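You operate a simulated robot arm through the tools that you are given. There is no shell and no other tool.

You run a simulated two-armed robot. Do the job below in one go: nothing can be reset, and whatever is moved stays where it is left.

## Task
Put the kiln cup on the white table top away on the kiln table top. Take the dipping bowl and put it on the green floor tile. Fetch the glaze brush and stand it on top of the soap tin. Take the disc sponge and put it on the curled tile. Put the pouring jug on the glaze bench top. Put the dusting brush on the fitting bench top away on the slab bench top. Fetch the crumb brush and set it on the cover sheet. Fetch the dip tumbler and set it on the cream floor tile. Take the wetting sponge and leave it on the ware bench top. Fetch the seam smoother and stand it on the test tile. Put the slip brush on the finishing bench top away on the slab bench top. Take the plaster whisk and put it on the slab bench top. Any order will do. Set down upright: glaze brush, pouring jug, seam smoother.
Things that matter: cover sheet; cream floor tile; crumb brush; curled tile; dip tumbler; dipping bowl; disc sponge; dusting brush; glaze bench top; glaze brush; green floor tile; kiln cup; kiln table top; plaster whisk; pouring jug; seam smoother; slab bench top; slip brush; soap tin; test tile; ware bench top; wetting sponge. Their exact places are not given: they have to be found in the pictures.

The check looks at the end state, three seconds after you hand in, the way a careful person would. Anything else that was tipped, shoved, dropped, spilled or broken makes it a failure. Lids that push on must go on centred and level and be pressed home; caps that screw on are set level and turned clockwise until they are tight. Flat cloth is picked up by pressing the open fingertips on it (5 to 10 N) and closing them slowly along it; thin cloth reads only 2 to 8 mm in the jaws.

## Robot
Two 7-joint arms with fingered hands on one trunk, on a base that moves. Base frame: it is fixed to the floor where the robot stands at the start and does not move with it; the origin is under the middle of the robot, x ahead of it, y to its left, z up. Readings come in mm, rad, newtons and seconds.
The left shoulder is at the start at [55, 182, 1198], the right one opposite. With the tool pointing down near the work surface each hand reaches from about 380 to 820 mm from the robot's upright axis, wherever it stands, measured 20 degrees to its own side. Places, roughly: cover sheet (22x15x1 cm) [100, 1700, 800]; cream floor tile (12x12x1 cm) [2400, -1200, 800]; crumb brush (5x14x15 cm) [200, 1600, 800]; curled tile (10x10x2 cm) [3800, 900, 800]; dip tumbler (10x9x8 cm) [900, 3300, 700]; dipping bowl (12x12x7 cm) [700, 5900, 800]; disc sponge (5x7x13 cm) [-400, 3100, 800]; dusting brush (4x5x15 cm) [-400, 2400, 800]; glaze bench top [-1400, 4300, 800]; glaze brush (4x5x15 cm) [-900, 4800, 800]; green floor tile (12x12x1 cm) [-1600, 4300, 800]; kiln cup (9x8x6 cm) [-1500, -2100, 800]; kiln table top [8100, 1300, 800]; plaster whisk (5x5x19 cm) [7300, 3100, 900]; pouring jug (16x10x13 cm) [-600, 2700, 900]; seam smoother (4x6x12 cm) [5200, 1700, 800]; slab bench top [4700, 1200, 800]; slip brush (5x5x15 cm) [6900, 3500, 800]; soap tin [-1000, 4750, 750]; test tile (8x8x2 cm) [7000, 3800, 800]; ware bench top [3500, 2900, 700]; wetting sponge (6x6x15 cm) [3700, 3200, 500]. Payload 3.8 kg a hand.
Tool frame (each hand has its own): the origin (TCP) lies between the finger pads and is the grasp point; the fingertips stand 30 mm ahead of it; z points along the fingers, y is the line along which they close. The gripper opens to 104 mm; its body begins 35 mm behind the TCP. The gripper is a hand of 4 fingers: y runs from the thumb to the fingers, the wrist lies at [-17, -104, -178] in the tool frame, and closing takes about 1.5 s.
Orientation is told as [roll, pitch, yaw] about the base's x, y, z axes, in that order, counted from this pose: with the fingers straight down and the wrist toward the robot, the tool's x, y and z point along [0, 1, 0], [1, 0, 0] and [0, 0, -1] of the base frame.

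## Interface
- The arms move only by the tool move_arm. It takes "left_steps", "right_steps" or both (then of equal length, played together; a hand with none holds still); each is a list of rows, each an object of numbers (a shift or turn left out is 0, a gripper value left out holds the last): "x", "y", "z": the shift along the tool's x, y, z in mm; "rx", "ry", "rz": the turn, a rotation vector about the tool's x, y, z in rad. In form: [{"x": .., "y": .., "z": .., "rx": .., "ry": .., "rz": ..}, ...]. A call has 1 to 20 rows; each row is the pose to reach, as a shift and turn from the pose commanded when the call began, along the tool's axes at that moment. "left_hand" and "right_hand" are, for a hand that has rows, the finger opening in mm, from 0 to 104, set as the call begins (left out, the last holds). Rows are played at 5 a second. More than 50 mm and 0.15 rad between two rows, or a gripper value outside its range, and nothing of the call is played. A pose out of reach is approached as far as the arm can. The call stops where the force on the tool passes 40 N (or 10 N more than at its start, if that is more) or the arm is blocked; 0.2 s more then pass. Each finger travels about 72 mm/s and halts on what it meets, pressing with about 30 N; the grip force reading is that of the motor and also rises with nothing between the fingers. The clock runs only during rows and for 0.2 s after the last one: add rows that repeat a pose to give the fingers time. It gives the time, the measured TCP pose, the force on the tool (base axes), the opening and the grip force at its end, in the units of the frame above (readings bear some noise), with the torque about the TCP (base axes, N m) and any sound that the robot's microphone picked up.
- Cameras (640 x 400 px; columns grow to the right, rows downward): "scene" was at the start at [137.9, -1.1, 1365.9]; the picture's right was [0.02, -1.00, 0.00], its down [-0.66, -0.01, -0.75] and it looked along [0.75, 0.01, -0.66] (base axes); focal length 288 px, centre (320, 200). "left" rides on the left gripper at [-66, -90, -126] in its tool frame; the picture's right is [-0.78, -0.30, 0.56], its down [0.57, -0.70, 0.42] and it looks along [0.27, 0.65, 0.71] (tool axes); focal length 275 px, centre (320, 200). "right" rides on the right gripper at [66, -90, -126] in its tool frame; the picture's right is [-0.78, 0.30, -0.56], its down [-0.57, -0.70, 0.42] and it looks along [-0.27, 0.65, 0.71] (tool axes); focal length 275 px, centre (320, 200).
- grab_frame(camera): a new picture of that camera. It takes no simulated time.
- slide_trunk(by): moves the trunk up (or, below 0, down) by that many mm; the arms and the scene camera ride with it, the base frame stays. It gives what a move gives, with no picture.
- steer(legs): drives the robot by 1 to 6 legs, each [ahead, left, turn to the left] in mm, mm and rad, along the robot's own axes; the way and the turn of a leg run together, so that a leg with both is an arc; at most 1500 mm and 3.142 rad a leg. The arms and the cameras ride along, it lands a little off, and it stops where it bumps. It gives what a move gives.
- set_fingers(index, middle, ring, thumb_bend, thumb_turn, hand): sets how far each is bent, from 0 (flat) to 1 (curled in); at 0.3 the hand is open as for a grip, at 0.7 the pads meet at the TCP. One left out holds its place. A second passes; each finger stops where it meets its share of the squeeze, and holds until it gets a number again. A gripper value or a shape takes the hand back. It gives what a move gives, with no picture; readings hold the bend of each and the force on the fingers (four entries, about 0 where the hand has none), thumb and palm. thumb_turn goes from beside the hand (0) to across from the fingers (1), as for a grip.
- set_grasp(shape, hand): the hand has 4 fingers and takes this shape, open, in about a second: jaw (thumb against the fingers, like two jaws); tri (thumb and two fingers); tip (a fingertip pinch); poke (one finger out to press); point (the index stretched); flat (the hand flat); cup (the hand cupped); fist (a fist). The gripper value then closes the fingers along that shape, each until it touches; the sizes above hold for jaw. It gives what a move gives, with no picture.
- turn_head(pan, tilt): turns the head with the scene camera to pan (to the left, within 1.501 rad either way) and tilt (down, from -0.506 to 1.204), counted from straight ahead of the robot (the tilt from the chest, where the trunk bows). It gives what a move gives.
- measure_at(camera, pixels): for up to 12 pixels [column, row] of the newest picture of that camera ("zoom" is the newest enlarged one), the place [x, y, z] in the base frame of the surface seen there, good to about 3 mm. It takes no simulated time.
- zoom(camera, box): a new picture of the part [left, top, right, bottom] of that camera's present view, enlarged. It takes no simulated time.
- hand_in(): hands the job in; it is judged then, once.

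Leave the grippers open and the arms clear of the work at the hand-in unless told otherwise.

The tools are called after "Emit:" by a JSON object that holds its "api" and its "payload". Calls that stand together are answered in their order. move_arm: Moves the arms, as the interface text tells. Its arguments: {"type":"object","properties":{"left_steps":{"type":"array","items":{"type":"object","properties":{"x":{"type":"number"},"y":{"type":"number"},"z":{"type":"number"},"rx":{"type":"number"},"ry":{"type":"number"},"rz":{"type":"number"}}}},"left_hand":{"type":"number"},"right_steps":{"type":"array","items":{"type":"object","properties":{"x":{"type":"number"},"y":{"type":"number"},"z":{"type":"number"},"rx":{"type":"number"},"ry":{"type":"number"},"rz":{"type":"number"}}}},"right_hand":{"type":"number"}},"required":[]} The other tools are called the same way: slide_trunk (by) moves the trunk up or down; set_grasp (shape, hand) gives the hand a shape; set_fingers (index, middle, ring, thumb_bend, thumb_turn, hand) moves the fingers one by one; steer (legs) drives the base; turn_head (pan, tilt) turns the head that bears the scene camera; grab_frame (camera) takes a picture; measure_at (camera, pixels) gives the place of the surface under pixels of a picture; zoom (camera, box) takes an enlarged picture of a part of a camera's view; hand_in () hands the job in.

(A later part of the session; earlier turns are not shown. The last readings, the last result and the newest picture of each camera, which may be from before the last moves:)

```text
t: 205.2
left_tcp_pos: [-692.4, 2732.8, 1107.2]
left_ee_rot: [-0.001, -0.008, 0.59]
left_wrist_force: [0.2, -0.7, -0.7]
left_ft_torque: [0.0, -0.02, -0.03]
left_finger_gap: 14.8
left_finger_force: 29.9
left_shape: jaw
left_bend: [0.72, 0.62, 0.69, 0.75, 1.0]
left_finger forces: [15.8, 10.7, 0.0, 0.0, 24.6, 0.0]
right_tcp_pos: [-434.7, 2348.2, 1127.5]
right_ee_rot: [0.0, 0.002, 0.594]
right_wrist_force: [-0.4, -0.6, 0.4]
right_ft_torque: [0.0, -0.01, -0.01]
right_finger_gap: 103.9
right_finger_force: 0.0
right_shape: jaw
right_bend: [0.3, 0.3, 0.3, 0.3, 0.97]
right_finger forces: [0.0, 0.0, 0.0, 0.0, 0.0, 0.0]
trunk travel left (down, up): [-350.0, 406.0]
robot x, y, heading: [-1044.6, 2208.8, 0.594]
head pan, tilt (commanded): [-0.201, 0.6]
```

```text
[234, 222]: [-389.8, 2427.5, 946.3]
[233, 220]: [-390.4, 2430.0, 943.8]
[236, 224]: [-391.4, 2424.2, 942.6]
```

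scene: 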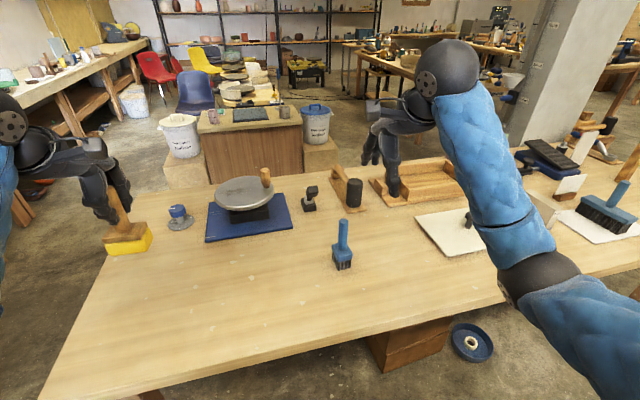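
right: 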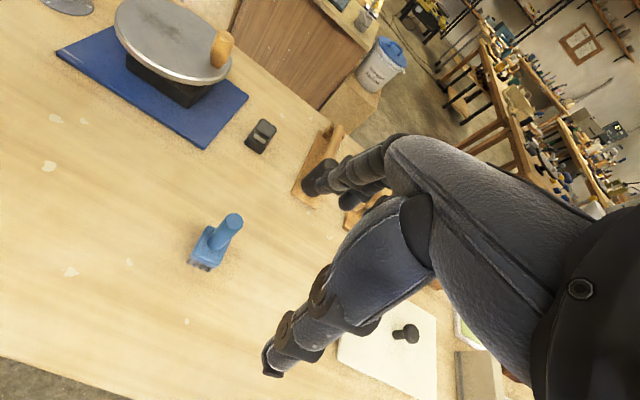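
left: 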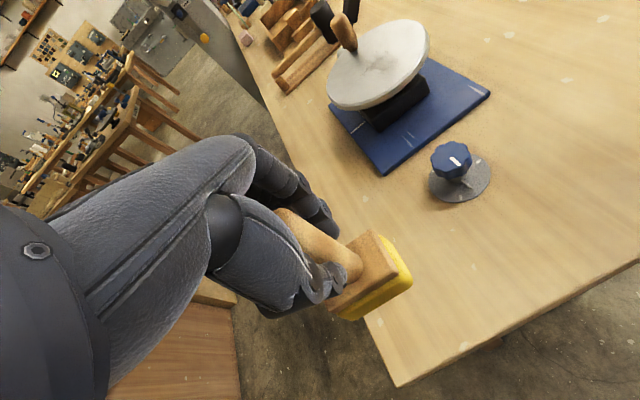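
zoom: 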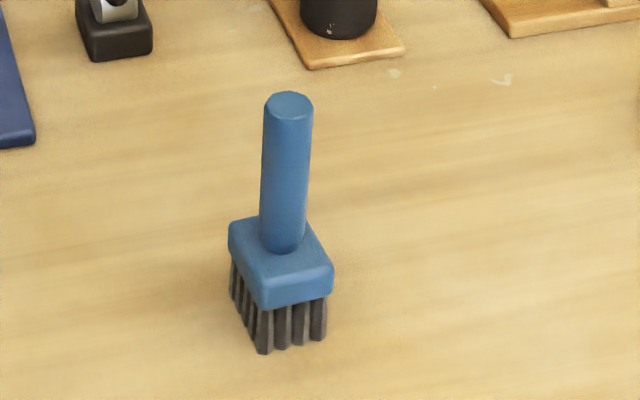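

Handle centre ≈(-393,2427), top 946. Moving the right hand over it, down to z≈1000.

Emit:
{"api": "move_arm", "payload": {"right_steps": [{"x": 21, "y": 39}, {"x": 42, "y": 79}, {"x": 42, "y": 79, "z": 45}, {"x": 42, "y": 79, "z": 90}, {"x": 42, "y": 79, "z": 127}]}}

Emit:
{"api": "zoom", "payload": {"camera": "right", "box": [200, 220, 330, 330]}}

Emit:
{"api": "measure_at", "payload": {"camera": "right", "pixels": [[278, 265], [280, 270], [275, 275], [285, 270], [282, 262], [285, 280]]}}

```text
t: 206.4
left_tcp_pos: [-692.8, 2730.7, 1106.5]
left_ee_rot: [-0.001, -0.008, 0.591]
left_wrist_force: [0.0, -0.1, 0.3]
left_ft_torque: [0.02, 0.01, -0.02]
left_finger_gap: 15.0
left_finger_force: 29.9
left_shape: jaw
left_bend: [0.72, 0.62, 0.69, 0.75, 1.0]
left_finger forces: [15.7, 10.7, 0.0, 0.0, 24.6, 0.1]
right_tcp_pos: [-393.7, 2427.6, 1002.0]
right_ee_rot: [-0.002, 0.001, 0.594]
right_wrist_force: [0.7, -0.3, -0.3]
right_ft_torque: [0.01, -0.01, -0.01]
right_finger_gap: 104.1
right_finger_force: 0.0
right_shape: jaw
right_bend: [0.3, 0.3, 0.3, 0.3, 0.97]
right_finger forces: [0.0, 0.0, 0.0, 0.0, 0.0, 0.0]
trunk travel left (down, up): [-350.0, 406.0]
robot x, y, heading: [-1042.3, 2207.3, 0.598]
head pan, tilt (commanded): [-0.201, 0.6]
```

```text
3.64 times, centred on (265, 275) of right
```

zoom: 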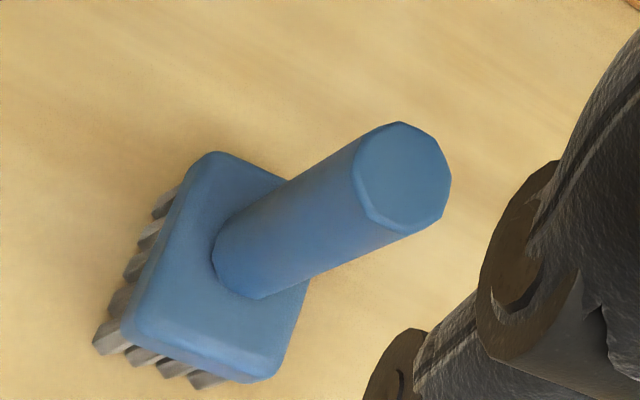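

```text
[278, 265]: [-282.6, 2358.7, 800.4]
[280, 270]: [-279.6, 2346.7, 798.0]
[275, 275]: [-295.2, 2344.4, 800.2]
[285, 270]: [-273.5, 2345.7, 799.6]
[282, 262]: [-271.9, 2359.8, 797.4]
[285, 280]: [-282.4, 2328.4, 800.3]
```

Emit:
{"api": "measure_at", "payload": {"camera": "zoom", "pixels": [[402, 177], [360, 170], [440, 185], [405, 130], [405, 220]]}}

```text
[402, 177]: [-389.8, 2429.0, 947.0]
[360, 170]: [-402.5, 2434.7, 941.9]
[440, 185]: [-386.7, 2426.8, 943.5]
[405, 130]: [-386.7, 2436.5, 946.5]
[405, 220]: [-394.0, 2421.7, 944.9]
```

Centre within 3 mm of the grasp axis. Descending 90 mm, closing, lifting.

Emit:
{"api": "move_arm", "payload": {"right_steps": [{"x": 0, "y": 3, "z": 30}, {"y": 3, "z": 60}, {"y": 3, "z": 90}]}}

Emit:
{"api": "move_arm", "payload": {"right_steps": [{}, {}, {}, {}, {}, {}, {}, {}, {}], "right_hand": 0}}

Emit:
{"api": "move_arm", "payload": {"right_steps": [{"z": -30}, {"z": -70}, {"z": -115}, {"z": -160}, {"z": -200}]}}

Emit:
{"api": "grab_frame", "payload": {"camera": "right"}}

```text
t: 207.2
left_tcp_pos: [-692.7, 2731.8, 1106.3]
left_ee_rot: [-0.002, -0.008, 0.591]
left_wrist_force: [0.2, 0.8, 0.2]
left_ft_torque: [0.01, -0.05, 0.0]
left_finger_gap: 15.1
left_finger_force: 30.0
left_shape: jaw
left_bend: [0.72, 0.62, 0.69, 0.75, 1.0]
left_finger forces: [15.7, 10.7, 0.1, 0.0, 24.6, 0.0]
right_tcp_pos: [-390.2, 2428.3, 910.9]
right_ee_rot: [0.0, 0.0, 0.592]
right_wrist_force: [0.2, -0.1, -0.5]
right_ft_torque: [0.01, 0.02, -0.05]
right_finger_gap: 104.1
right_finger_force: 0.1
right_shape: jaw
right_bend: [0.3, 0.3, 0.3, 0.3, 0.97]
right_finger forces: [0.0, 0.0, 0.0, 0.0, 0.0, 0.0]
trunk travel left (down, up): [-350.0, 406.0]
robot x, y, heading: [-1042.4, 2208.0, 0.594]
head pan, tilt (commanded): [-0.201, 0.6]
```

```text
t: 209.2
left_tcp_pos: [-691.0, 2731.6, 1107.5]
left_ee_rot: [-0.002, -0.011, 0.59]
left_wrist_force: [-0.3, 0.1, -0.8]
left_ft_torque: [0.05, -0.01, 0.0]
left_finger_gap: 15.0
left_finger_force: 30.3
left_shape: jaw
left_bend: [0.72, 0.62, 0.69, 0.75, 1.0]
left_finger forces: [15.7, 10.7, 0.0, 0.0, 24.6, 0.1]
right_tcp_pos: [-391.2, 2428.4, 910.8]
right_ee_rot: [0.001, -0.001, 0.594]
right_wrist_force: [0.0, 0.1, -0.7]
right_ft_torque: [0.04, -0.02, 0.02]
right_finger_gap: 15.3
right_finger_force: 30.2
right_shape: jaw
right_bend: [0.73, 0.63, 0.69, 0.75, 1.0]
right_finger forces: [16.5, 9.7, 0.0, 0.0, 25.8, 0.0]
trunk travel left (down, up): [-350.0, 406.0]
robot x, y, heading: [-1041.2, 2207.9, 0.595]
head pan, tilt (commanded): [-0.201, 0.6]
```

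```text
t: 210.4
left_tcp_pos: [-693.4, 2732.7, 1106.1]
left_ee_rot: [0.0, -0.008, 0.59]
left_wrist_force: [0.3, 0.0, -0.5]
left_ft_torque: [0.02, -0.02, -0.04]
left_finger_gap: 15.0
left_finger_force: 29.9
left_shape: jaw
left_bend: [0.72, 0.62, 0.69, 0.75, 1.0]
left_finger forces: [15.7, 10.7, 0.1, 0.1, 24.5, 0.0]
right_tcp_pos: [-389.4, 2428.9, 1113.1]
right_ee_rot: [0.0, 0.001, 0.592]
right_wrist_force: [-0.5, 0.5, -1.5]
right_ft_torque: [0.01, 0.0, 0.0]
right_finger_gap: 15.3
right_finger_force: 30.1
right_shape: jaw
right_bend: [0.73, 0.63, 0.69, 0.75, 1.0]
right_finger forces: [16.7, 10.1, 0.1, 0.1, 25.7, 0.0]
trunk travel left (down, up): [-350.0, 406.0]
robot x, y, heading: [-1042.1, 2211.0, 0.597]
head pan, tilt (commanded): [-0.201, 0.6]
```

```text
taken
```

right: 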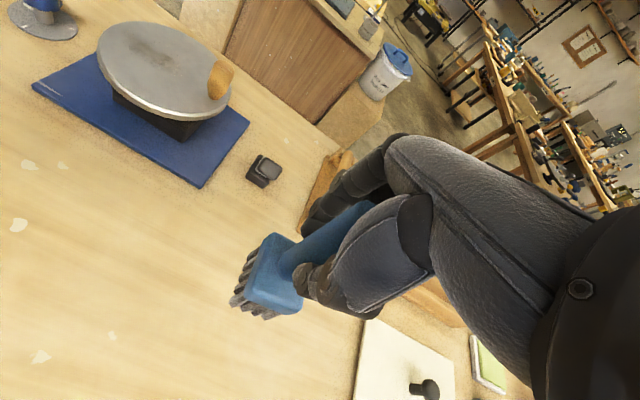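

Both hands are loaded (sponge left, dusting brush right). Driving back along the bench to open floor and then looking toward the slab bench.

Emit:
{"api": "steer", "payload": {"legs": [[-150, 0, 0], [0, -1450, 0], [0, 0, -0.5]]}}

Emit:
{"api": "turn_head", "payload": {"pan": 0.0, "tilt": 0.4}}

Emit:
{"api": "grab_frame", "payload": {"camera": "scene"}}

```text
t: 219.9
left_tcp_pos: [195.0, 1225.3, 1107.1]
left_ee_rot: [-0.003, -0.008, 0.088]
left_wrist_force: [0.4, 0.7, -0.6]
left_ft_torque: [-0.02, -0.04, 0.03]
left_finger_gap: 15.2
left_finger_force: 30.1
left_shape: jaw
left_bend: [0.72, 0.62, 0.69, 0.75, 1.0]
left_finger forces: [15.7, 10.7, 0.0, 0.0, 24.2, 0.0]
right_tcp_pos: [315.3, 813.9, 1112.5]
right_ee_rot: [-0.001, 0.003, 0.092]
right_wrist_force: [0.1, -0.3, -0.7]
right_ft_torque: [-0.01, 0.0, -0.03]
right_finger_gap: 15.2
right_finger_force: 29.8
right_shape: jaw
right_bend: [0.73, 0.63, 0.69, 0.75, 1.0]
right_finger forces: [16.7, 10.3, 0.1, 0.0, 25.4, 0.2]
trunk travel left (down, up): [-350.0, 406.0]
robot x, y, heading: [-364.6, 933.6, 0.096]
head pan, tilt (commanded): [-0.201, 0.6]
```

```text
t: 220.7
left_tcp_pos: [194.9, 1224.9, 1106.0]
left_ee_rot: [-0.002, -0.01, 0.088]
left_wrist_force: [0.7, 0.0, -0.9]
left_ft_torque: [0.01, 0.03, 0.02]
left_finger_gap: 15.2
left_finger_force: 30.1
left_shape: jaw
left_bend: [0.72, 0.62, 0.69, 0.75, 1.0]
left_finger forces: [15.5, 10.8, 0.1, 0.1, 24.2, 0.0]
right_tcp_pos: [315.2, 814.3, 1112.3]
right_ee_rot: [0.0, 0.001, 0.093]
right_wrist_force: [-0.5, -0.5, -1.1]
right_ft_torque: [-0.04, 0.01, 0.0]
right_finger_gap: 15.5
right_finger_force: 30.8
right_shape: jaw
right_bend: [0.73, 0.63, 0.69, 0.75, 1.0]
right_finger forces: [16.6, 10.1, 0.0, 0.0, 25.6, 0.1]
trunk travel left (down, up): [-350.0, 406.0]
robot x, y, heading: [-362.0, 932.5, 0.091]
head pan, tilt (commanded): [0.0, 0.4]
```

```text
taken
```

scene: 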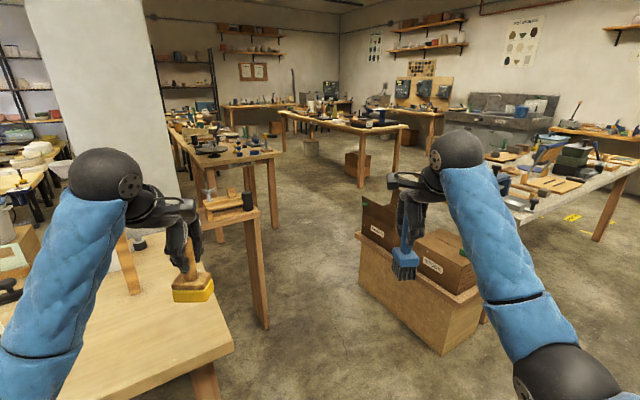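

I see the passage between the pillar-side tables and the box stand. Measuring its edges and the slab bench position.

Emit:
{"api": "measure_at", "payload": {"camera": "scene", "pixels": [[264, 327], [362, 298], [440, 353], [479, 318], [278, 228], [388, 172], [360, 187], [280, 113], [404, 127], [310, 210], [330, 290], [350, 165]]}}

Emit:
{"api": "zoom", "payload": {"camera": "scene", "box": [240, 80, 440, 200]}}

```text
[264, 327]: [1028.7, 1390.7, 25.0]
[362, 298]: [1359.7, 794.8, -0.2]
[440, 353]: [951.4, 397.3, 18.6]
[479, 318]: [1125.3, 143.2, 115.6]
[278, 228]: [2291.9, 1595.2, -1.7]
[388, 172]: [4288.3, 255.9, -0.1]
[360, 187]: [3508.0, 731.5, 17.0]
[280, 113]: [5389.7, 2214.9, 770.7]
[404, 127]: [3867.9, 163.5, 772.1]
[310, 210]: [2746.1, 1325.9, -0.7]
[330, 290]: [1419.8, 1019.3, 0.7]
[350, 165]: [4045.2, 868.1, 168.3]
```

```text
3.20 times, centred on (340, 140) of scene
```

zoom: 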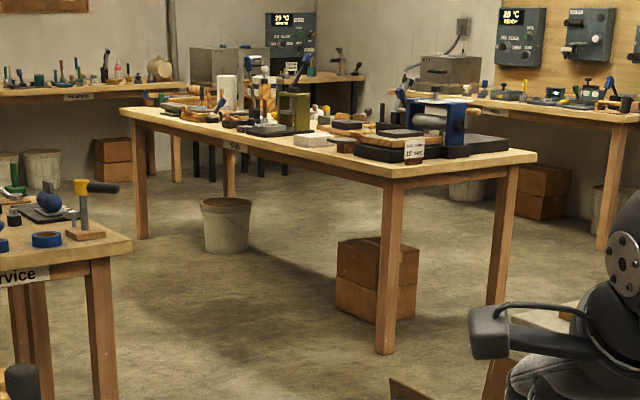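

Slab bench's near-left corner is around (3480,750), running toward (5390,2215); the curled tile lies near that end on the left long side. The passage between the small table's leg (1029,1391) and the box stand's face ((951,397)-(1360,795)) is ≈650 mm. Measuring heights around it first.

Emit:
{"api": "measure_at", "payload": {"camera": "scene", "pixels": [[248, 195], [205, 180], [235, 210], [258, 212], [247, 240], [362, 245], [395, 205], [450, 240], [425, 275], [375, 232]]}}

Emit:
{"api": "zoom", "payload": {"camera": "scene", "box": [180, 150, 500, 370]}}

```text
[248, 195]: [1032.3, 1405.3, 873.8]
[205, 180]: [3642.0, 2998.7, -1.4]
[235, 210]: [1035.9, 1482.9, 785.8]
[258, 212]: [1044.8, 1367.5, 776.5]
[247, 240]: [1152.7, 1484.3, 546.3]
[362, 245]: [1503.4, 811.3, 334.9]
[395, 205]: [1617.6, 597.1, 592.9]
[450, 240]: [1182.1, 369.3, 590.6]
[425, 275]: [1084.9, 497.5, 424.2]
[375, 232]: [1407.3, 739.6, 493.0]
```

```text
1.82 times, centred on (340, 260) of scene
```

zoom: 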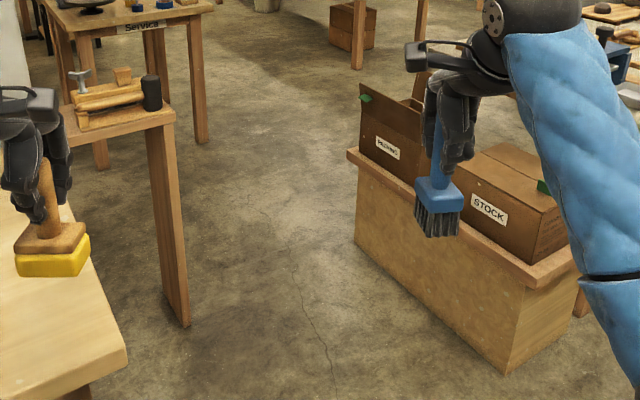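

The passage is about 650 mm wide. I want to know my own base width before trying it, so I'll look down at my side.

Emit:
{"api": "turn_head", "payload": {"pan": 1.5, "tilt": 1.2}}

Emit:
{"api": "grab_frame", "payload": {"camera": "scene"}}

```text
t: 222.3
left_tcp_pos: [194.9, 1225.0, 1107.7]
left_ee_rot: [-0.003, -0.01, 0.088]
left_wrist_force: [-0.1, 0.5, -0.4]
left_ft_torque: [-0.03, -0.03, 0.0]
left_finger_gap: 14.6
left_finger_force: 30.0
left_shape: jaw
left_bend: [0.72, 0.62, 0.69, 0.75, 1.0]
left_finger forces: [15.7, 10.8, 0.1, 0.1, 24.1, 0.1]
right_tcp_pos: [315.4, 814.2, 1112.4]
right_ee_rot: [0.0, 0.002, 0.093]
right_wrist_force: [-0.1, -0.2, -0.5]
right_ft_torque: [-0.02, -0.02, 0.01]
right_finger_gap: 15.3
right_finger_force: 30.4
right_shape: jaw
right_bend: [0.73, 0.63, 0.69, 0.75, 1.0]
right_finger forces: [16.7, 10.3, 0.1, 0.0, 25.4, 0.0]
trunk travel left (down, up): [-350.0, 406.0]
robot x, y, heading: [-364.9, 935.6, 0.09]
head pan, tilt (commanded): [1.499, 1.201]
```

```text
taken
```

scene: 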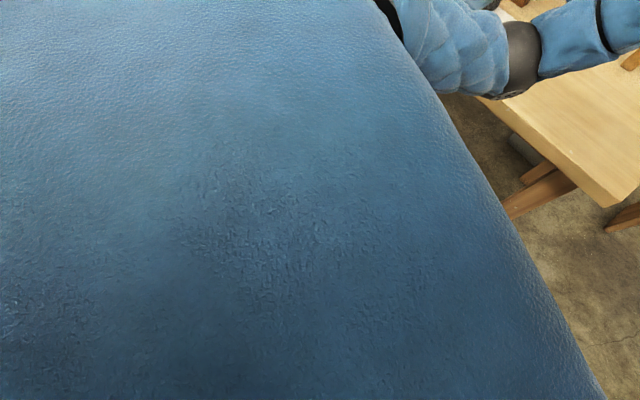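

I can't see the base. Checking the alternative wide route to the south (right side of the stone-topped table).

Emit:
{"api": "turn_head", "payload": {"pan": -0.7, "tilt": 0.35}}

Emit:
{"api": "grab_frame", "payload": {"camera": "scene"}}

Emit:
{"api": "measure_at", "payload": {"camera": "scene", "pixels": [[100, 300], [150, 330], [230, 260], [270, 225], [300, 250], [330, 300], [400, 250], [200, 160]]}}

```text
t: 224.3
left_tcp_pos: [195.1, 1224.7, 1108.1]
left_ee_rot: [-0.002, -0.008, 0.091]
left_wrist_force: [-0.5, -0.7, -0.4]
left_ft_torque: [0.03, -0.01, -0.01]
left_finger_gap: 15.2
left_finger_force: 29.7
left_shape: jaw
left_bend: [0.72, 0.62, 0.69, 0.75, 1.0]
left_finger forces: [15.6, 10.8, 0.1, 0.0, 24.2, 0.0]
right_tcp_pos: [315.2, 814.3, 1112.0]
right_ee_rot: [-0.001, 0.002, 0.091]
right_wrist_force: [0.2, -1.2, -0.9]
right_ft_torque: [-0.04, -0.01, -0.01]
right_finger_gap: 15.4
right_finger_force: 29.6
right_shape: jaw
right_bend: [0.73, 0.63, 0.69, 0.75, 1.0]
right_finger forces: [16.7, 10.2, 0.0, 0.0, 25.4, 0.0]
trunk travel left (down, up): [-350.0, 406.0]
robot x, y, heading: [-362.2, 936.9, 0.089]
head pan, tilt (commanded): [-0.7, 0.351]
```

```text
taken
```

scene: 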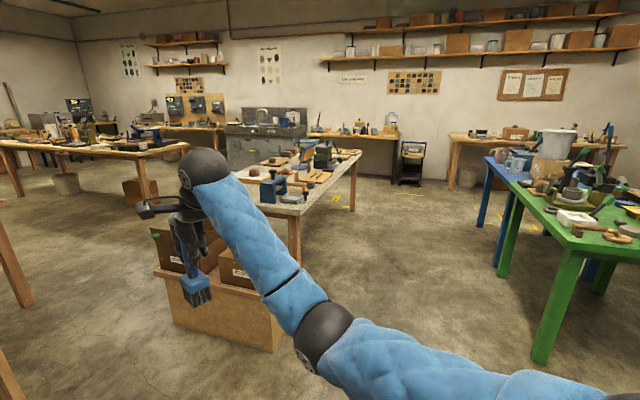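

```text
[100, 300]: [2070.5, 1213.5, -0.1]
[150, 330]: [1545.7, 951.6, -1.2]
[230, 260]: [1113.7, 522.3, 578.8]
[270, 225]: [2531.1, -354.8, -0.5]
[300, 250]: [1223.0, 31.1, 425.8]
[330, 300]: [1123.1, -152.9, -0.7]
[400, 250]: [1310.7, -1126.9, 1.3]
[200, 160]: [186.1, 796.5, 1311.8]
```

Emit:
{"api": "measure_at", "payload": {"camera": "scene", "pixels": [[353, 210], [358, 156], [297, 265], [238, 165], [330, 195], [395, 180], [300, 160], [180, 185], [145, 205], [410, 180], [450, 185], [480, 225]]}}

Emit:
{"api": "zoom", "payload": {"camera": "scene", "box": [220, 90, 440, 230]}}

```text
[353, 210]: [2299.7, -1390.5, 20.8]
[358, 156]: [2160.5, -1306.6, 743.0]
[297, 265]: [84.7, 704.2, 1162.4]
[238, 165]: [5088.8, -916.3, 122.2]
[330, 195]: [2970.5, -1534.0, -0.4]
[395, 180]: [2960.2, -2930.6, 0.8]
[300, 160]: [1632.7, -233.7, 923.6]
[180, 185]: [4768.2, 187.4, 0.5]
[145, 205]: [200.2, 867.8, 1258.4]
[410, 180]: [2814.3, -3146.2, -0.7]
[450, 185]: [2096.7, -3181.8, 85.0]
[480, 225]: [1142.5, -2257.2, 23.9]
```

```text
2.86 times, centred on (330, 160) of scene
```

zoom: 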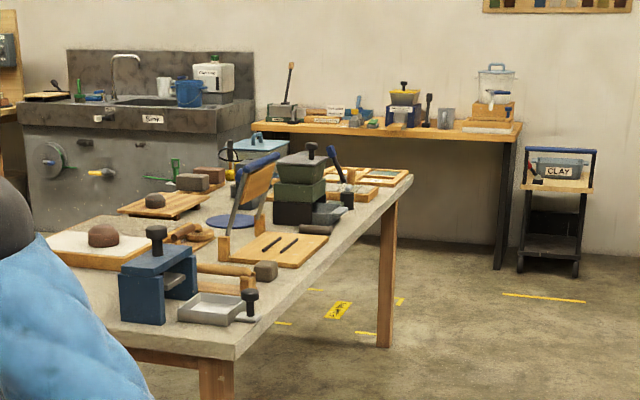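

The southern route (around the right end of the stone table at (2300,-1390)) is wide open. I'll take it rather than squeeze through the gap.

Emit:
{"api": "steer", "payload": {"legs": [[0, 0, -0.8], [832, -230, 0], [833, -231, 0], [1022, -77, 0], [1022, -77, 0]]}}

Emit:
{"api": "turn_head", "payload": {"pan": 1.0, "tilt": 0.45}}

Emit:
{"api": "grab_frame", "payload": {"camera": "scene"}}

```text
t: 244.9
left_tcp_pos: [2698.7, -2088.2, 1106.7]
left_ee_rot: [-0.002, -0.01, -0.693]
left_wrist_force: [0.3, -0.3, -1.7]
left_ft_torque: [0.02, 0.0, -0.03]
left_finger_gap: 14.9
left_finger_force: 30.1
left_shape: jaw
left_bend: [0.72, 0.62, 0.69, 0.75, 1.0]
left_finger forces: [15.6, 10.9, 0.0, 0.0, 23.7, 0.1]
right_tcp_pos: [2494.8, -2467.3, 1111.4]
right_ee_rot: [0.0, 0.003, -0.686]
right_wrist_force: [-0.4, 0.0, -2.1]
right_ft_torque: [-0.02, 0.01, -0.02]
right_finger_gap: 15.2
right_finger_force: 30.4
right_shape: jaw
right_bend: [0.73, 0.63, 0.69, 0.75, 1.0]
right_finger forces: [16.8, 10.4, 0.0, 0.1, 25.3, 0.0]
trunk travel left (down, up): [-350.0, 406.0]
robot x, y, heading: [2096.1, -1903.4, -0.686]
head pan, tilt (commanded): [-0.7, 0.351]
```

```text
t: 246.7
left_tcp_pos: [2697.2, -2088.3, 1106.3]
left_ee_rot: [-0.002, -0.008, -0.692]
left_wrist_force: [-0.3, 0.3, -0.4]
left_ft_torque: [-0.02, 0.0, 0.0]
left_finger_gap: 14.9
left_finger_force: 30.1
left_shape: jaw
left_bend: [0.72, 0.62, 0.69, 0.75, 1.0]
left_finger forces: [15.5, 10.8, 0.1, 0.1, 23.6, 0.1]
right_tcp_pos: [2494.0, -2464.3, 1111.9]
right_ee_rot: [0.0, 0.002, -0.688]
right_wrist_force: [0.1, -0.4, -1.3]
right_ft_torque: [-0.02, 0.04, -0.01]
right_finger_gap: 15.4
right_finger_force: 29.9
right_shape: jaw
right_bend: [0.73, 0.63, 0.69, 0.75, 1.0]
right_finger forces: [16.8, 10.4, 0.0, 0.0, 25.3, 0.0]
trunk travel left (down, up): [-350.0, 406.0]
robot x, y, heading: [2095.9, -1906.6, -0.69]
head pan, tilt (commanded): [1.0, 0.45]
```

```text
taken
```

scene: 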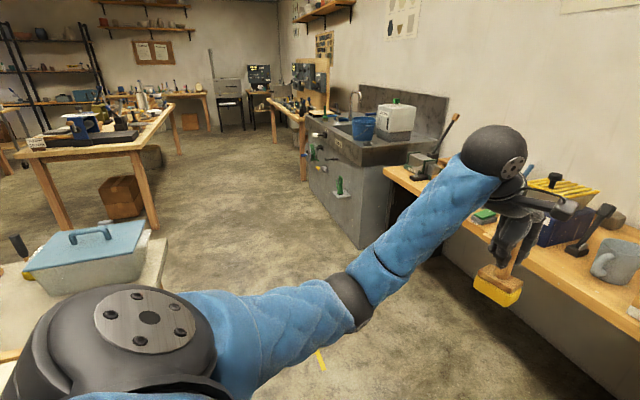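

The corridor beyond is wide. Measuring the wall bench, sink, and slab-bench corners before continuing.

Emit:
{"api": "measure_at", "payload": {"camera": "scene", "pixels": [[400, 185], [560, 285], [357, 245], [315, 200], [155, 228], [70, 230], [140, 145], [20, 158], [200, 120], [165, 240], [260, 215]]}}

Emit:
{"api": "zoom", "payload": {"camera": "scene", "box": [0, 60, 220, 200]}}

```text
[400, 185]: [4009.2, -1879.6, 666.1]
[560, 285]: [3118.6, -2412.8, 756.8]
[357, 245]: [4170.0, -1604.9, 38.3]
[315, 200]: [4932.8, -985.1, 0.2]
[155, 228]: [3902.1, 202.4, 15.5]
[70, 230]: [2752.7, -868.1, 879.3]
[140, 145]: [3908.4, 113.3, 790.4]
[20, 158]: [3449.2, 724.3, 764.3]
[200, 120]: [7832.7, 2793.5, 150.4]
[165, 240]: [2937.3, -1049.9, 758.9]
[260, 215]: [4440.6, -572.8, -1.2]
```

```text
2.86 times, centred on (110, 130) of scene
```

zoom: 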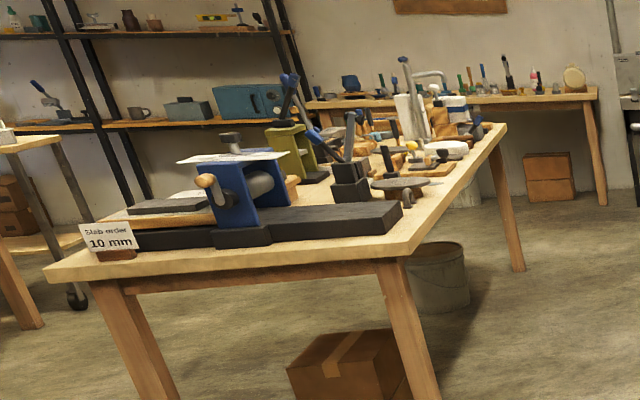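

Path is clear. Continuing around the stone table's far corner (2937,-1050) to the left side of the slab bench.

Emit:
{"api": "steer", "payload": {"legs": [[527, 703, 0], [0, 711, 0], [-1027, 773, 0], [-607, 342, 0], [-343, 495, 0]]}}

Emit:
{"api": "turn_head", "payload": {"pan": 0.1, "tilt": 0.45}}

Emit:
{"api": "grab_frame", "payload": {"camera": "scene"}}

```text
t: 267.3
left_tcp_pos: [3455.9, 1185.2, 1107.2]
left_ee_rot: [-0.001, -0.009, -0.67]
left_wrist_force: [0.1, -0.1, -1.2]
left_ft_torque: [-0.04, -0.04, -0.02]
left_finger_gap: 14.9
left_finger_force: 30.6
left_shape: jaw
left_bend: [0.72, 0.62, 0.69, 0.75, 1.0]
left_finger forces: [15.6, 10.9, 0.0, 0.0, 23.5, 0.0]
right_tcp_pos: [3260.8, 804.4, 1112.5]
right_ee_rot: [-0.001, 0.0, -0.67]
right_wrist_force: [0.2, 0.3, -1.3]
right_ft_torque: [-0.01, 0.03, 0.0]
right_finger_gap: 15.0
right_finger_force: 30.0
right_shape: jaw
right_bend: [0.73, 0.63, 0.69, 0.75, 1.0]
right_finger forces: [16.9, 10.6, 0.1, 0.0, 25.4, 0.0]
trunk travel left (down, up): [-350.0, 406.0]
robot x, y, heading: [2853.3, 1360.9, -0.667]
head pan, tilt (commanded): [1.0, 0.45]
```

```text
t: 268.5
left_tcp_pos: [3455.6, 1184.2, 1107.3]
left_ee_rot: [-0.002, -0.009, -0.672]
left_wrist_force: [-0.9, 0.3, -0.8]
left_ft_torque: [0.03, -0.03, 0.03]
left_finger_gap: 15.3
left_finger_force: 30.0
left_shape: jaw
left_bend: [0.72, 0.62, 0.69, 0.75, 1.0]
left_finger forces: [15.6, 10.9, 0.1, 0.0, 23.6, 0.0]
right_tcp_pos: [3260.1, 803.9, 1111.7]
right_ee_rot: [-0.001, 0.003, -0.668]
right_wrist_force: [0.2, 0.3, -1.2]
right_ft_torque: [-0.04, 0.01, 0.0]
right_finger_gap: 15.2
right_finger_force: 30.1
right_shape: jaw
right_bend: [0.73, 0.63, 0.69, 0.75, 1.0]
right_finger forces: [16.9, 10.6, 0.1, 0.0, 25.4, 0.0]
trunk travel left (down, up): [-350.0, 406.0]
robot x, y, heading: [2852.4, 1363.8, -0.671]
head pan, tilt (commanded): [0.099, 0.45]
```

```text
taken
```

scene: 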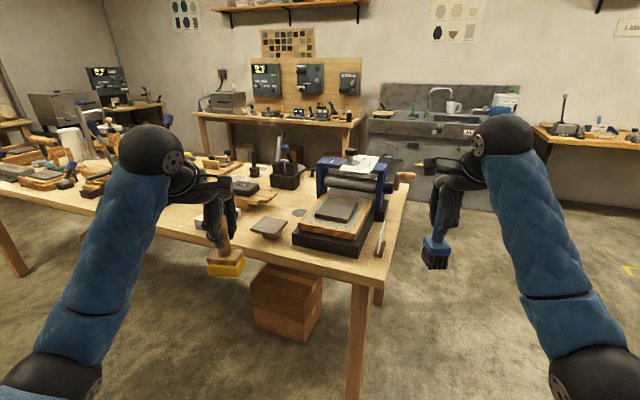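

A grey square tile lies near the edge at (268,228) – likely the curled tile. Zooming and measuring.

Emit:
{"api": "zoom", "payload": {"camera": "scene", "box": [190, 170, 410, 310]}}

Emit:
{"api": "measure_at", "payload": {"camera": "scene", "pixels": [[268, 228], [250, 228], [288, 228], [265, 219], [268, 238], [300, 212], [210, 220], [240, 240], [365, 285], [330, 250]]}}

```text
2.86 times, centred on (300, 240) of scene
```

zoom: 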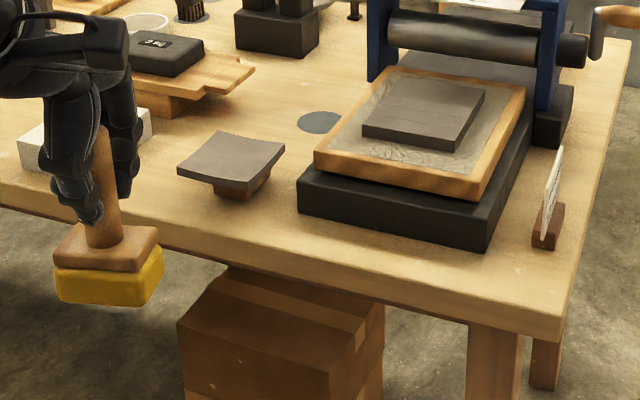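

```text
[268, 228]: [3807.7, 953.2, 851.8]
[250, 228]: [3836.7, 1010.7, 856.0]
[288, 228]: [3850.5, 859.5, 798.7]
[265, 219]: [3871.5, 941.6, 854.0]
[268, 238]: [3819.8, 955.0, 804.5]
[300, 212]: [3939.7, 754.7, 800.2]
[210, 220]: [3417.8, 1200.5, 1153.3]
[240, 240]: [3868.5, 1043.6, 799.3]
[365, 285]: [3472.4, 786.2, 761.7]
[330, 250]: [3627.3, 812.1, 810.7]
```

The curled tile sits on a small block, centre about (3835,950), top z≈852. Turning to face the bench squarely and moving in so the left hand (sponge) is in front of it.

Emit:
{"api": "steer", "payload": {"legs": [[0, 0, -0.256], [200, 348, 0], [120, 0, 0]]}}

Emit:
{"api": "turn_head", "payload": {"pan": 0.25, "tilt": 0.7}}

Emit:
{"api": "grab_frame", "payload": {"camera": "scene"}}

Emit:
{"api": "grab_frame", "payload": {"camera": "left"}}

```text
t: 272.7
left_tcp_pos: [3860.5, 989.6, 1105.7]
left_ee_rot: [-0.001, -0.007, -0.929]
left_wrist_force: [-0.8, -0.3, -1.1]
left_ft_torque: [-0.01, 0.01, 0.02]
left_finger_gap: 14.8
left_finger_force: 30.3
left_shape: jaw
left_bend: [0.72, 0.62, 0.69, 0.75, 1.0]
left_finger forces: [15.6, 11.0, 0.1, 0.0, 23.4, 0.0]
right_tcp_pos: [3574.7, 671.1, 1111.0]
right_ee_rot: [0.001, 0.002, -0.925]
right_wrist_force: [0.7, 0.6, -1.6]
right_ft_torque: [0.0, 0.04, 0.01]
right_finger_gap: 15.4
right_finger_force: 30.4
right_shape: jaw
right_bend: [0.73, 0.63, 0.69, 0.75, 1.0]
right_finger forces: [16.9, 10.6, 0.1, 0.0, 25.3, 0.0]
trunk travel left (down, up): [-350.0, 406.0]
robot x, y, heading: [3319.9, 1314.9, -0.925]
head pan, tilt (commanded): [0.099, 0.45]
```

```text
t: 273.5
left_tcp_pos: [3859.5, 990.1, 1106.8]
left_ee_rot: [-0.002, -0.009, -0.93]
left_wrist_force: [-0.8, -0.4, 0.1]
left_ft_torque: [0.02, 0.0, -0.02]
left_finger_gap: 14.7
left_finger_force: 30.1
left_shape: jaw
left_bend: [0.72, 0.62, 0.69, 0.75, 1.0]
left_finger forces: [15.6, 11.0, 0.1, 0.1, 23.4, 0.1]
right_tcp_pos: [3573.7, 671.5, 1112.4]
right_ee_rot: [-0.001, 0.002, -0.927]
right_wrist_force: [-0.2, 0.0, -1.1]
right_ft_torque: [-0.03, 0.02, -0.01]
right_finger_gap: 15.5
right_finger_force: 29.5
right_shape: jaw
right_bend: [0.73, 0.63, 0.69, 0.75, 1.0]
right_finger forces: [16.9, 10.7, 0.0, 0.0, 25.3, 0.0]
trunk travel left (down, up): [-350.0, 406.0]
robot x, y, heading: [3318.6, 1314.7, -0.93]
head pan, tilt (commanded): [0.25, 0.7]
```

```text
taken
```

scene: 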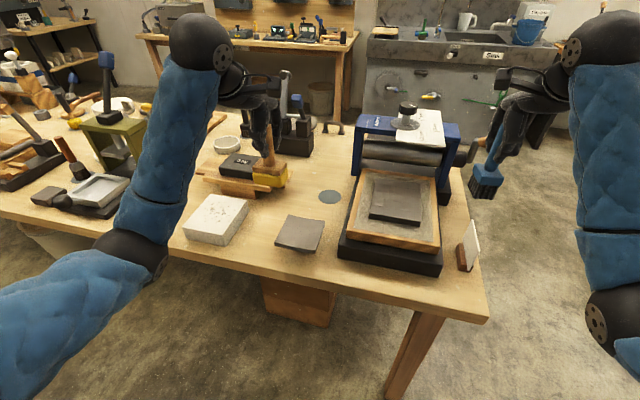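

```text
taken
```

left: 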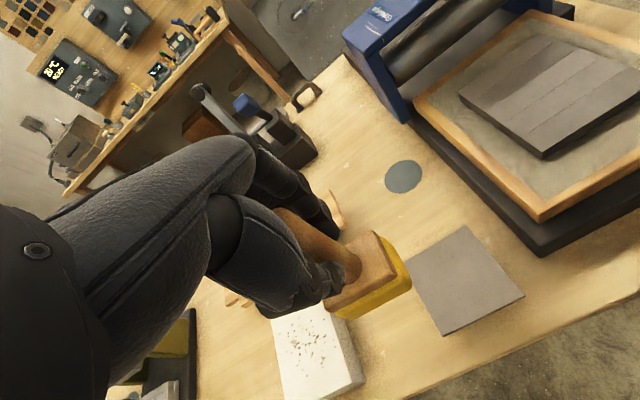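

Now I see the curled tile at scene (300,233) and in the left camera at (462,278). Zooming and measuring its corners.

Emit:
{"api": "zoom", "payload": {"camera": "scene", "box": [250, 190, 350, 270]}}

Emit:
{"api": "measure_at", "payload": {"camera": "zoom", "pixels": [[208, 135], [365, 150], [325, 310], [130, 270], [265, 215], [340, 230], [170, 200], [285, 140], [225, 290], [290, 320], [240, 330]]}}

Emit:
{"api": "measure_at", "payload": {"camera": "left", "pixels": [[465, 230], [520, 295], [445, 330], [410, 262], [462, 280], [490, 262], [428, 296]]}}

```text
5.00 times, centred on (300, 230) of scene
```

zoom: 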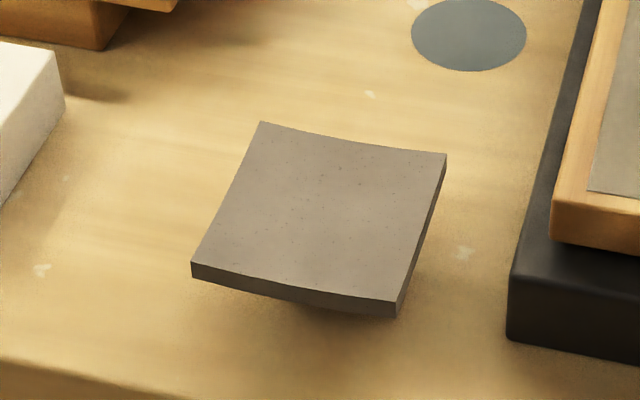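

```text
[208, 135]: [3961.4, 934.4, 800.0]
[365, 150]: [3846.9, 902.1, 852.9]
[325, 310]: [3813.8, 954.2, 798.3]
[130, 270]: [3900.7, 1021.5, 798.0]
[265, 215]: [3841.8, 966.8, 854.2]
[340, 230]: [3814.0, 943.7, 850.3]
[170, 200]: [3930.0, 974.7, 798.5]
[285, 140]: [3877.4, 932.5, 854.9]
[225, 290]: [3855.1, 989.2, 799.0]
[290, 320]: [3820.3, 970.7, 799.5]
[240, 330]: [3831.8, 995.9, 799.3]
```

```text
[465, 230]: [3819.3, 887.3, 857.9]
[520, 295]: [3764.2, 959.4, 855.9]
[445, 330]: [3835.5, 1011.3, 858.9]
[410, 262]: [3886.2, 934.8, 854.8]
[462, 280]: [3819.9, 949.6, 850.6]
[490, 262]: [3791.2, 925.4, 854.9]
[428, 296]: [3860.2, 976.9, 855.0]
```

Emit:
{"api": "zoom", "payload": {"camera": "left", "box": [290, 200, 440, 340]}}

Emit:
{"api": "measure_at", "payload": {"camera": "zoom", "pixels": [[350, 110], [405, 245], [235, 330], [190, 290], [300, 255], [330, 200], [360, 130], [395, 225], [240, 320]]}}

```text
2.86 times, centred on (365, 270) of left
```

zoom: 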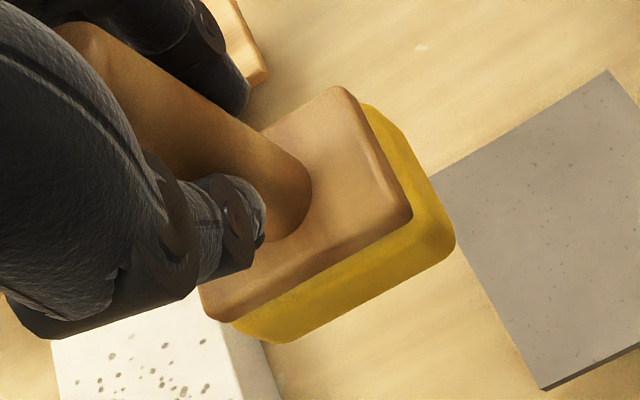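

```text
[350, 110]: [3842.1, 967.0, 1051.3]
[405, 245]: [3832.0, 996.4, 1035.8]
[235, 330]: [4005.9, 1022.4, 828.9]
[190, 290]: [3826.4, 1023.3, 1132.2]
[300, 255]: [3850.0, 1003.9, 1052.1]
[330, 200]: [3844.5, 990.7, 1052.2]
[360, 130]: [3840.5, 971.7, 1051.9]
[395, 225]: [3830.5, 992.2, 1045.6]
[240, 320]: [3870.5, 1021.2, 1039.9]
```

Tile centre ≈(3825,948), top z≈851 at centre. The sponge block is level and centred under the TCP. Moving over and down to ~12 mm above.

Emit:
{"api": "move_arm", "payload": {"left_steps": [{"x": -27, "y": 7}, {"x": -53, "y": 13}, {"x": -53, "y": 13, "z": 45}, {"x": -53, "y": 13, "z": 90}, {"x": -53, "y": 13, "z": 130}, {"x": -53, "y": 13, "z": 142}]}}

Emit:
{"api": "grab_frame", "payload": {"camera": "left"}}

Emit:
{"api": "zoom", "payload": {"camera": "scene", "box": [230, 160, 370, 270]}}

```text
t: 274.9
left_tcp_pos: [3827.0, 946.2, 965.7]
left_ee_rot: [-0.003, -0.01, -0.932]
left_wrist_force: [0.0, 0.6, -1.7]
left_ft_torque: [0.0, 0.01, 0.04]
left_finger_gap: 14.8
left_finger_force: 30.2
left_shape: jaw
left_bend: [0.72, 0.62, 0.69, 0.75, 1.0]
left_finger forces: [15.6, 11.0, 0.0, 0.0, 22.9, 0.1]
right_tcp_pos: [3572.8, 673.0, 1113.1]
right_ee_rot: [-0.001, 0.002, -0.925]
right_wrist_force: [-0.2, -0.2, -1.2]
right_ft_torque: [0.01, 0.01, -0.02]
right_finger_gap: 15.1
right_finger_force: 30.2
right_shape: jaw
right_bend: [0.73, 0.63, 0.69, 0.75, 1.0]
right_finger forces: [16.9, 10.7, 0.0, 0.0, 25.5, 0.1]
trunk travel left (down, up): [-350.0, 406.0]
robot x, y, heading: [3319.8, 1310.6, -0.928]
head pan, tilt (commanded): [0.25, 0.7]
```

```text
taken
```

left: 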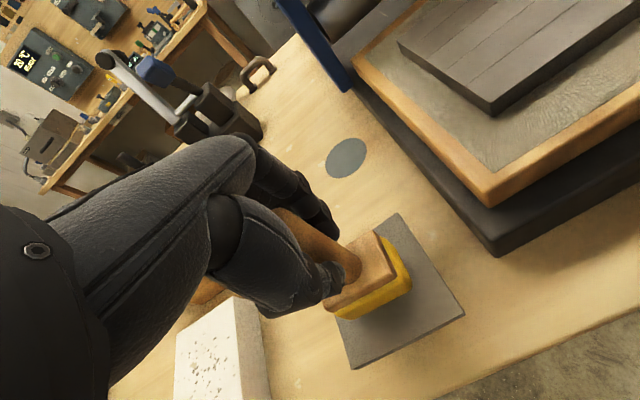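

```text
3.64 times, centred on (300, 215) of scene
```

zoom: 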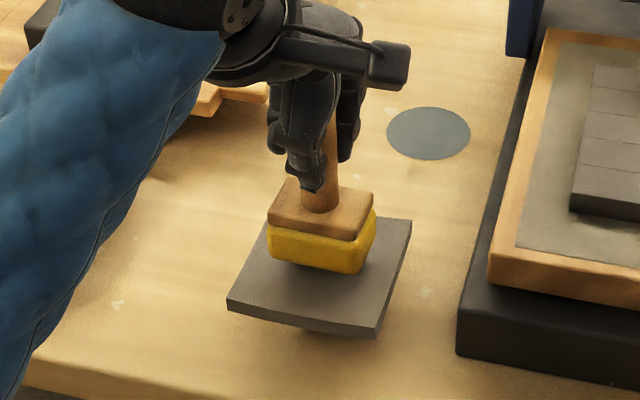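

Emit:
{"api": "measure_at", "payload": {"camera": "left", "pixels": [[398, 216], [461, 314], [356, 364], [375, 320], [430, 265]]}}

Emit:
{"api": "zoom", "payload": {"camera": "left", "box": [300, 200, 480, 380]}}

Emit:
{"api": "measure_at", "payload": {"camera": "zoom", "pixels": [[395, 145], [375, 85], [285, 250], [300, 262], [410, 170], [250, 240], [385, 130]]}}

```text
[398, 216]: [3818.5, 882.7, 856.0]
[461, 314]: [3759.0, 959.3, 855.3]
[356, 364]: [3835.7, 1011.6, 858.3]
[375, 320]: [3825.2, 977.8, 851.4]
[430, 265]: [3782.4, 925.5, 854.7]
```

```text
2.22 times, centred on (390, 290) of left
```

zoom: 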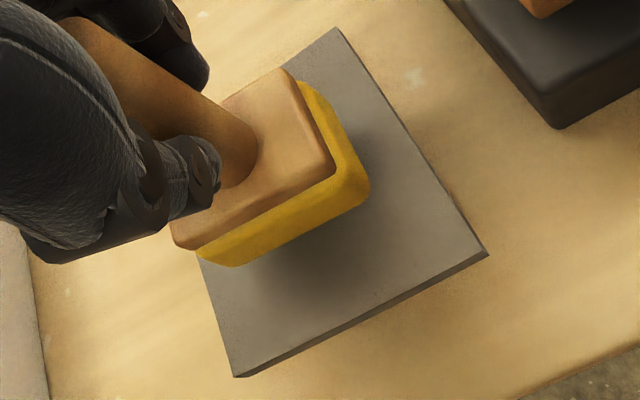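

```text
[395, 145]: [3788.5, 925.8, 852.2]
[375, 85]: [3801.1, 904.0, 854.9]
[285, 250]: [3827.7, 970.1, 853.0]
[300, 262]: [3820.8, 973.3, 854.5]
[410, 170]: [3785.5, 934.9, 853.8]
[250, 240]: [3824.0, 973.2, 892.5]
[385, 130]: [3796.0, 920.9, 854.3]
```

Sponge is centred over the tile (3827,946 vs 3827,947). Lowering to contact.

Emit:
{"api": "move_arm", "payload": {"left_steps": [{"z": 5}, {"z": 9}, {"z": 11}, {"z": 12}, {"z": 12}]}}

Emit:
{"api": "move_arm", "payload": {"left_steps": [{"z": 1}, {"z": 1.5}, {"z": 1.5}]}}

```text
t: 276.1
left_tcp_pos: [3825.5, 946.2, 952.7]
left_ee_rot: [0.0, -0.007, -0.931]
left_wrist_force: [-0.5, -0.2, 0.2]
left_ft_torque: [0.0, 0.0, -0.01]
left_finger_gap: 15.1
left_finger_force: 30.7
left_shape: jaw
left_bend: [0.72, 0.62, 0.69, 0.75, 1.0]
left_finger forces: [15.4, 11.0, 0.0, 0.0, 22.9, 0.1]
right_tcp_pos: [3572.7, 673.8, 1111.2]
right_ee_rot: [0.0, 0.002, -0.926]
right_wrist_force: [0.6, 0.2, -1.0]
right_ft_torque: [0.0, 0.01, 0.03]
right_finger_gap: 15.6
right_finger_force: 29.9
right_shape: jaw
right_bend: [0.73, 0.63, 0.69, 0.75, 1.0]
right_finger forces: [16.9, 10.7, 0.1, 0.0, 25.4, 0.0]
trunk travel left (down, up): [-350.0, 406.0]
robot x, y, heading: [3323.4, 1315.1, -0.932]
head pan, tilt (commanded): [0.25, 0.7]
```

```text
t: 276.9
left_tcp_pos: [3826.8, 946.1, 951.6]
left_ee_rot: [-0.001, -0.011, -0.93]
left_wrist_force: [-0.6, -0.4, 0.0]
left_ft_torque: [0.02, -0.02, 0.02]
left_finger_gap: 14.6
left_finger_force: 30.1
left_shape: jaw
left_bend: [0.72, 0.62, 0.69, 0.75, 1.0]
left_finger forces: [15.6, 11.1, 0.1, 0.0, 22.8, 0.0]
right_tcp_pos: [3572.6, 672.2, 1111.6]
right_ee_rot: [-0.001, 0.002, -0.927]
right_wrist_force: [-0.6, -0.2, -1.6]
right_ft_torque: [-0.03, 0.0, 0.0]
right_finger_gap: 15.5
right_finger_force: 30.6
right_shape: jaw
right_bend: [0.73, 0.63, 0.69, 0.75, 1.0]
right_finger forces: [16.9, 10.6, 0.0, 0.0, 25.4, 0.0]
trunk travel left (down, up): [-350.0, 406.0]
robot x, y, heading: [3317.6, 1316.4, -0.934]
head pan, tilt (commanded): [0.25, 0.7]
```

Not clearly in contact; continuing down 1 mm at a time.

Emit:
{"api": "move_arm", "payload": {"left_steps": [{"z": 1}, {"z": 1.5}, {"z": 1.5}]}}

Emit:
{"api": "move_arm", "payload": {"left_steps": [{"z": 1}, {"z": 1.5}, {"z": 1.5}]}}

```text
t: 277.7
left_tcp_pos: [3825.4, 946.3, 950.3]
left_ee_rot: [-0.003, -0.008, -0.931]
left_wrist_force: [1.0, 0.3, -0.5]
left_ft_torque: [-0.01, 0.01, 0.0]
left_finger_gap: 14.8
left_finger_force: 29.6
left_shape: jaw
left_bend: [0.72, 0.62, 0.69, 0.75, 1.0]
left_finger forces: [15.5, 11.1, 0.1, 0.0, 22.9, 0.1]
right_tcp_pos: [3573.6, 671.8, 1112.5]
right_ee_rot: [-0.002, 0.0, -0.927]
right_wrist_force: [0.7, -0.1, -1.1]
right_ft_torque: [-0.01, 0.03, 0.01]
right_finger_gap: 15.0
right_finger_force: 30.2
right_shape: jaw
right_bend: [0.73, 0.63, 0.69, 0.75, 1.0]
right_finger forces: [16.9, 10.7, 0.0, 0.0, 25.5, 0.0]
trunk travel left (down, up): [-350.0, 406.0]
robot x, y, heading: [3318.9, 1314.7, -0.93]
head pan, tilt (commanded): [0.25, 0.7]
```

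```text
t: 278.5
left_tcp_pos: [3825.9, 945.8, 950.0]
left_ee_rot: [-0.002, -0.011, -0.932]
left_wrist_force: [-0.3, 0.4, 3.5]
left_ft_torque: [-0.04, -0.03, 0.03]
left_finger_gap: 14.9
left_finger_force: 30.2
left_shape: jaw
left_bend: [0.72, 0.62, 0.69, 0.75, 1.0]
left_finger forces: [15.6, 11.0, 0.0, 0.0, 24.2, 0.1]
right_tcp_pos: [3573.6, 672.7, 1113.3]
right_ee_rot: [0.002, 0.0, -0.926]
right_wrist_force: [-0.9, -0.5, -1.1]
right_ft_torque: [0.0, 0.02, 0.0]
right_finger_gap: 15.3
right_finger_force: 30.0
right_shape: jaw
right_bend: [0.73, 0.63, 0.69, 0.75, 1.0]
right_finger forces: [16.9, 10.7, 0.0, 0.0, 25.3, 0.0]
trunk travel left (down, up): [-350.0, 406.0]
robot x, y, heading: [3319.3, 1316.1, -0.929]
head pan, tilt (commanded): [0.25, 0.7]
```

Contact (+3.5 N). Opening and rising.

Emit:
{"api": "move_arm", "payload": {"left_steps": [{}, {}, {}, {}, {}, {}, {}, {}], "left_hand": 104}}

Emit:
{"api": "move_arm", "payload": {"left_steps": [{"z": -30}, {"z": -70}, {"z": -110}, {"z": -150}]}}

Emit:
{"api": "grab_frame", "payload": {"camera": "scene"}}

Emit:
{"api": "grab_frame", "payload": {"camera": "left"}}

```text
t: 280.3
left_tcp_pos: [3826.6, 946.1, 949.2]
left_ee_rot: [-0.002, -0.009, -0.93]
left_wrist_force: [0.2, -0.4, -0.4]
left_ft_torque: [-0.02, -0.05, -0.01]
left_finger_gap: 103.5
left_finger_force: 0.0
left_shape: jaw
left_bend: [0.3, 0.3, 0.3, 0.3, 0.97]
left_finger forces: [0.1, 0.0, 0.0, 0.0, 0.0, 0.1]
right_tcp_pos: [3572.9, 673.5, 1112.9]
right_ee_rot: [0.0, 0.002, -0.926]
right_wrist_force: [-0.3, 0.8, -0.7]
right_ft_torque: [0.03, -0.01, -0.02]
right_finger_gap: 15.2
right_finger_force: 29.5
right_shape: jaw
right_bend: [0.73, 0.63, 0.69, 0.75, 1.0]
right_finger forces: [16.9, 10.7, 0.0, 0.0, 25.4, 0.0]
trunk travel left (down, up): [-350.0, 406.0]
robot x, y, heading: [3322.5, 1315.3, -0.931]
head pan, tilt (commanded): [0.25, 0.7]
```

```text
t: 281.3
left_tcp_pos: [3825.6, 947.8, 1099.0]
left_ee_rot: [0.0, -0.008, -0.931]
left_wrist_force: [0.1, 0.7, 0.2]
left_ft_torque: [-0.01, -0.02, 0.01]
left_finger_gap: 103.8
left_finger_force: 0.0
left_shape: jaw
left_bend: [0.3, 0.3, 0.3, 0.3, 0.97]
left_finger forces: [0.1, 0.0, 0.0, 0.1, 0.0, 0.1]
right_tcp_pos: [3572.7, 673.2, 1112.3]
right_ee_rot: [0.0, 0.0, -0.926]
right_wrist_force: [0.0, -1.1, -1.0]
right_ft_torque: [-0.02, -0.03, -0.02]
right_finger_gap: 15.5
right_finger_force: 30.2
right_shape: jaw
right_bend: [0.73, 0.63, 0.69, 0.75, 1.0]
right_finger forces: [17.0, 10.7, 0.0, 0.0, 25.4, 0.0]
trunk travel left (down, up): [-350.0, 406.0]
robot x, y, heading: [3318.1, 1313.4, -0.932]
head pan, tilt (commanded): [0.25, 0.7]
```

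```text
taken
```

scene: 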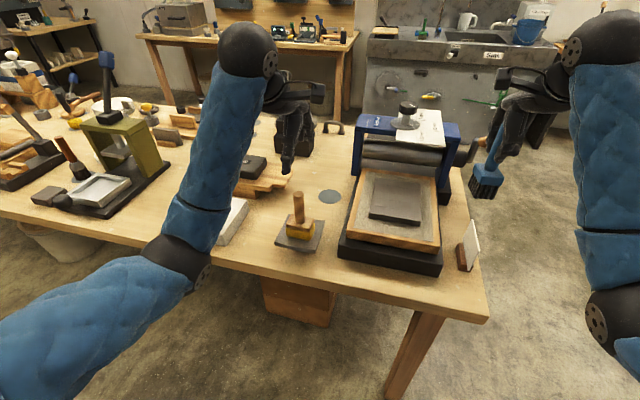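

```text
taken
```

left: 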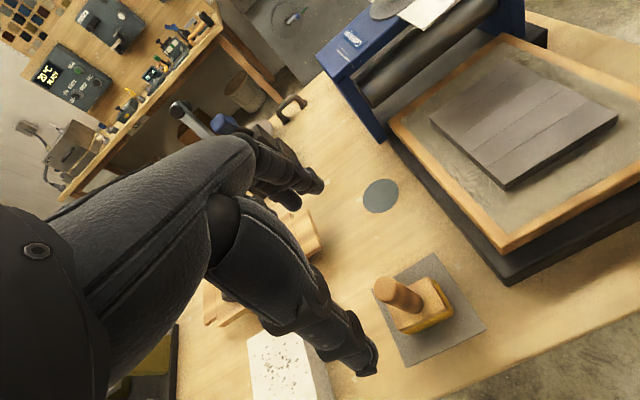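

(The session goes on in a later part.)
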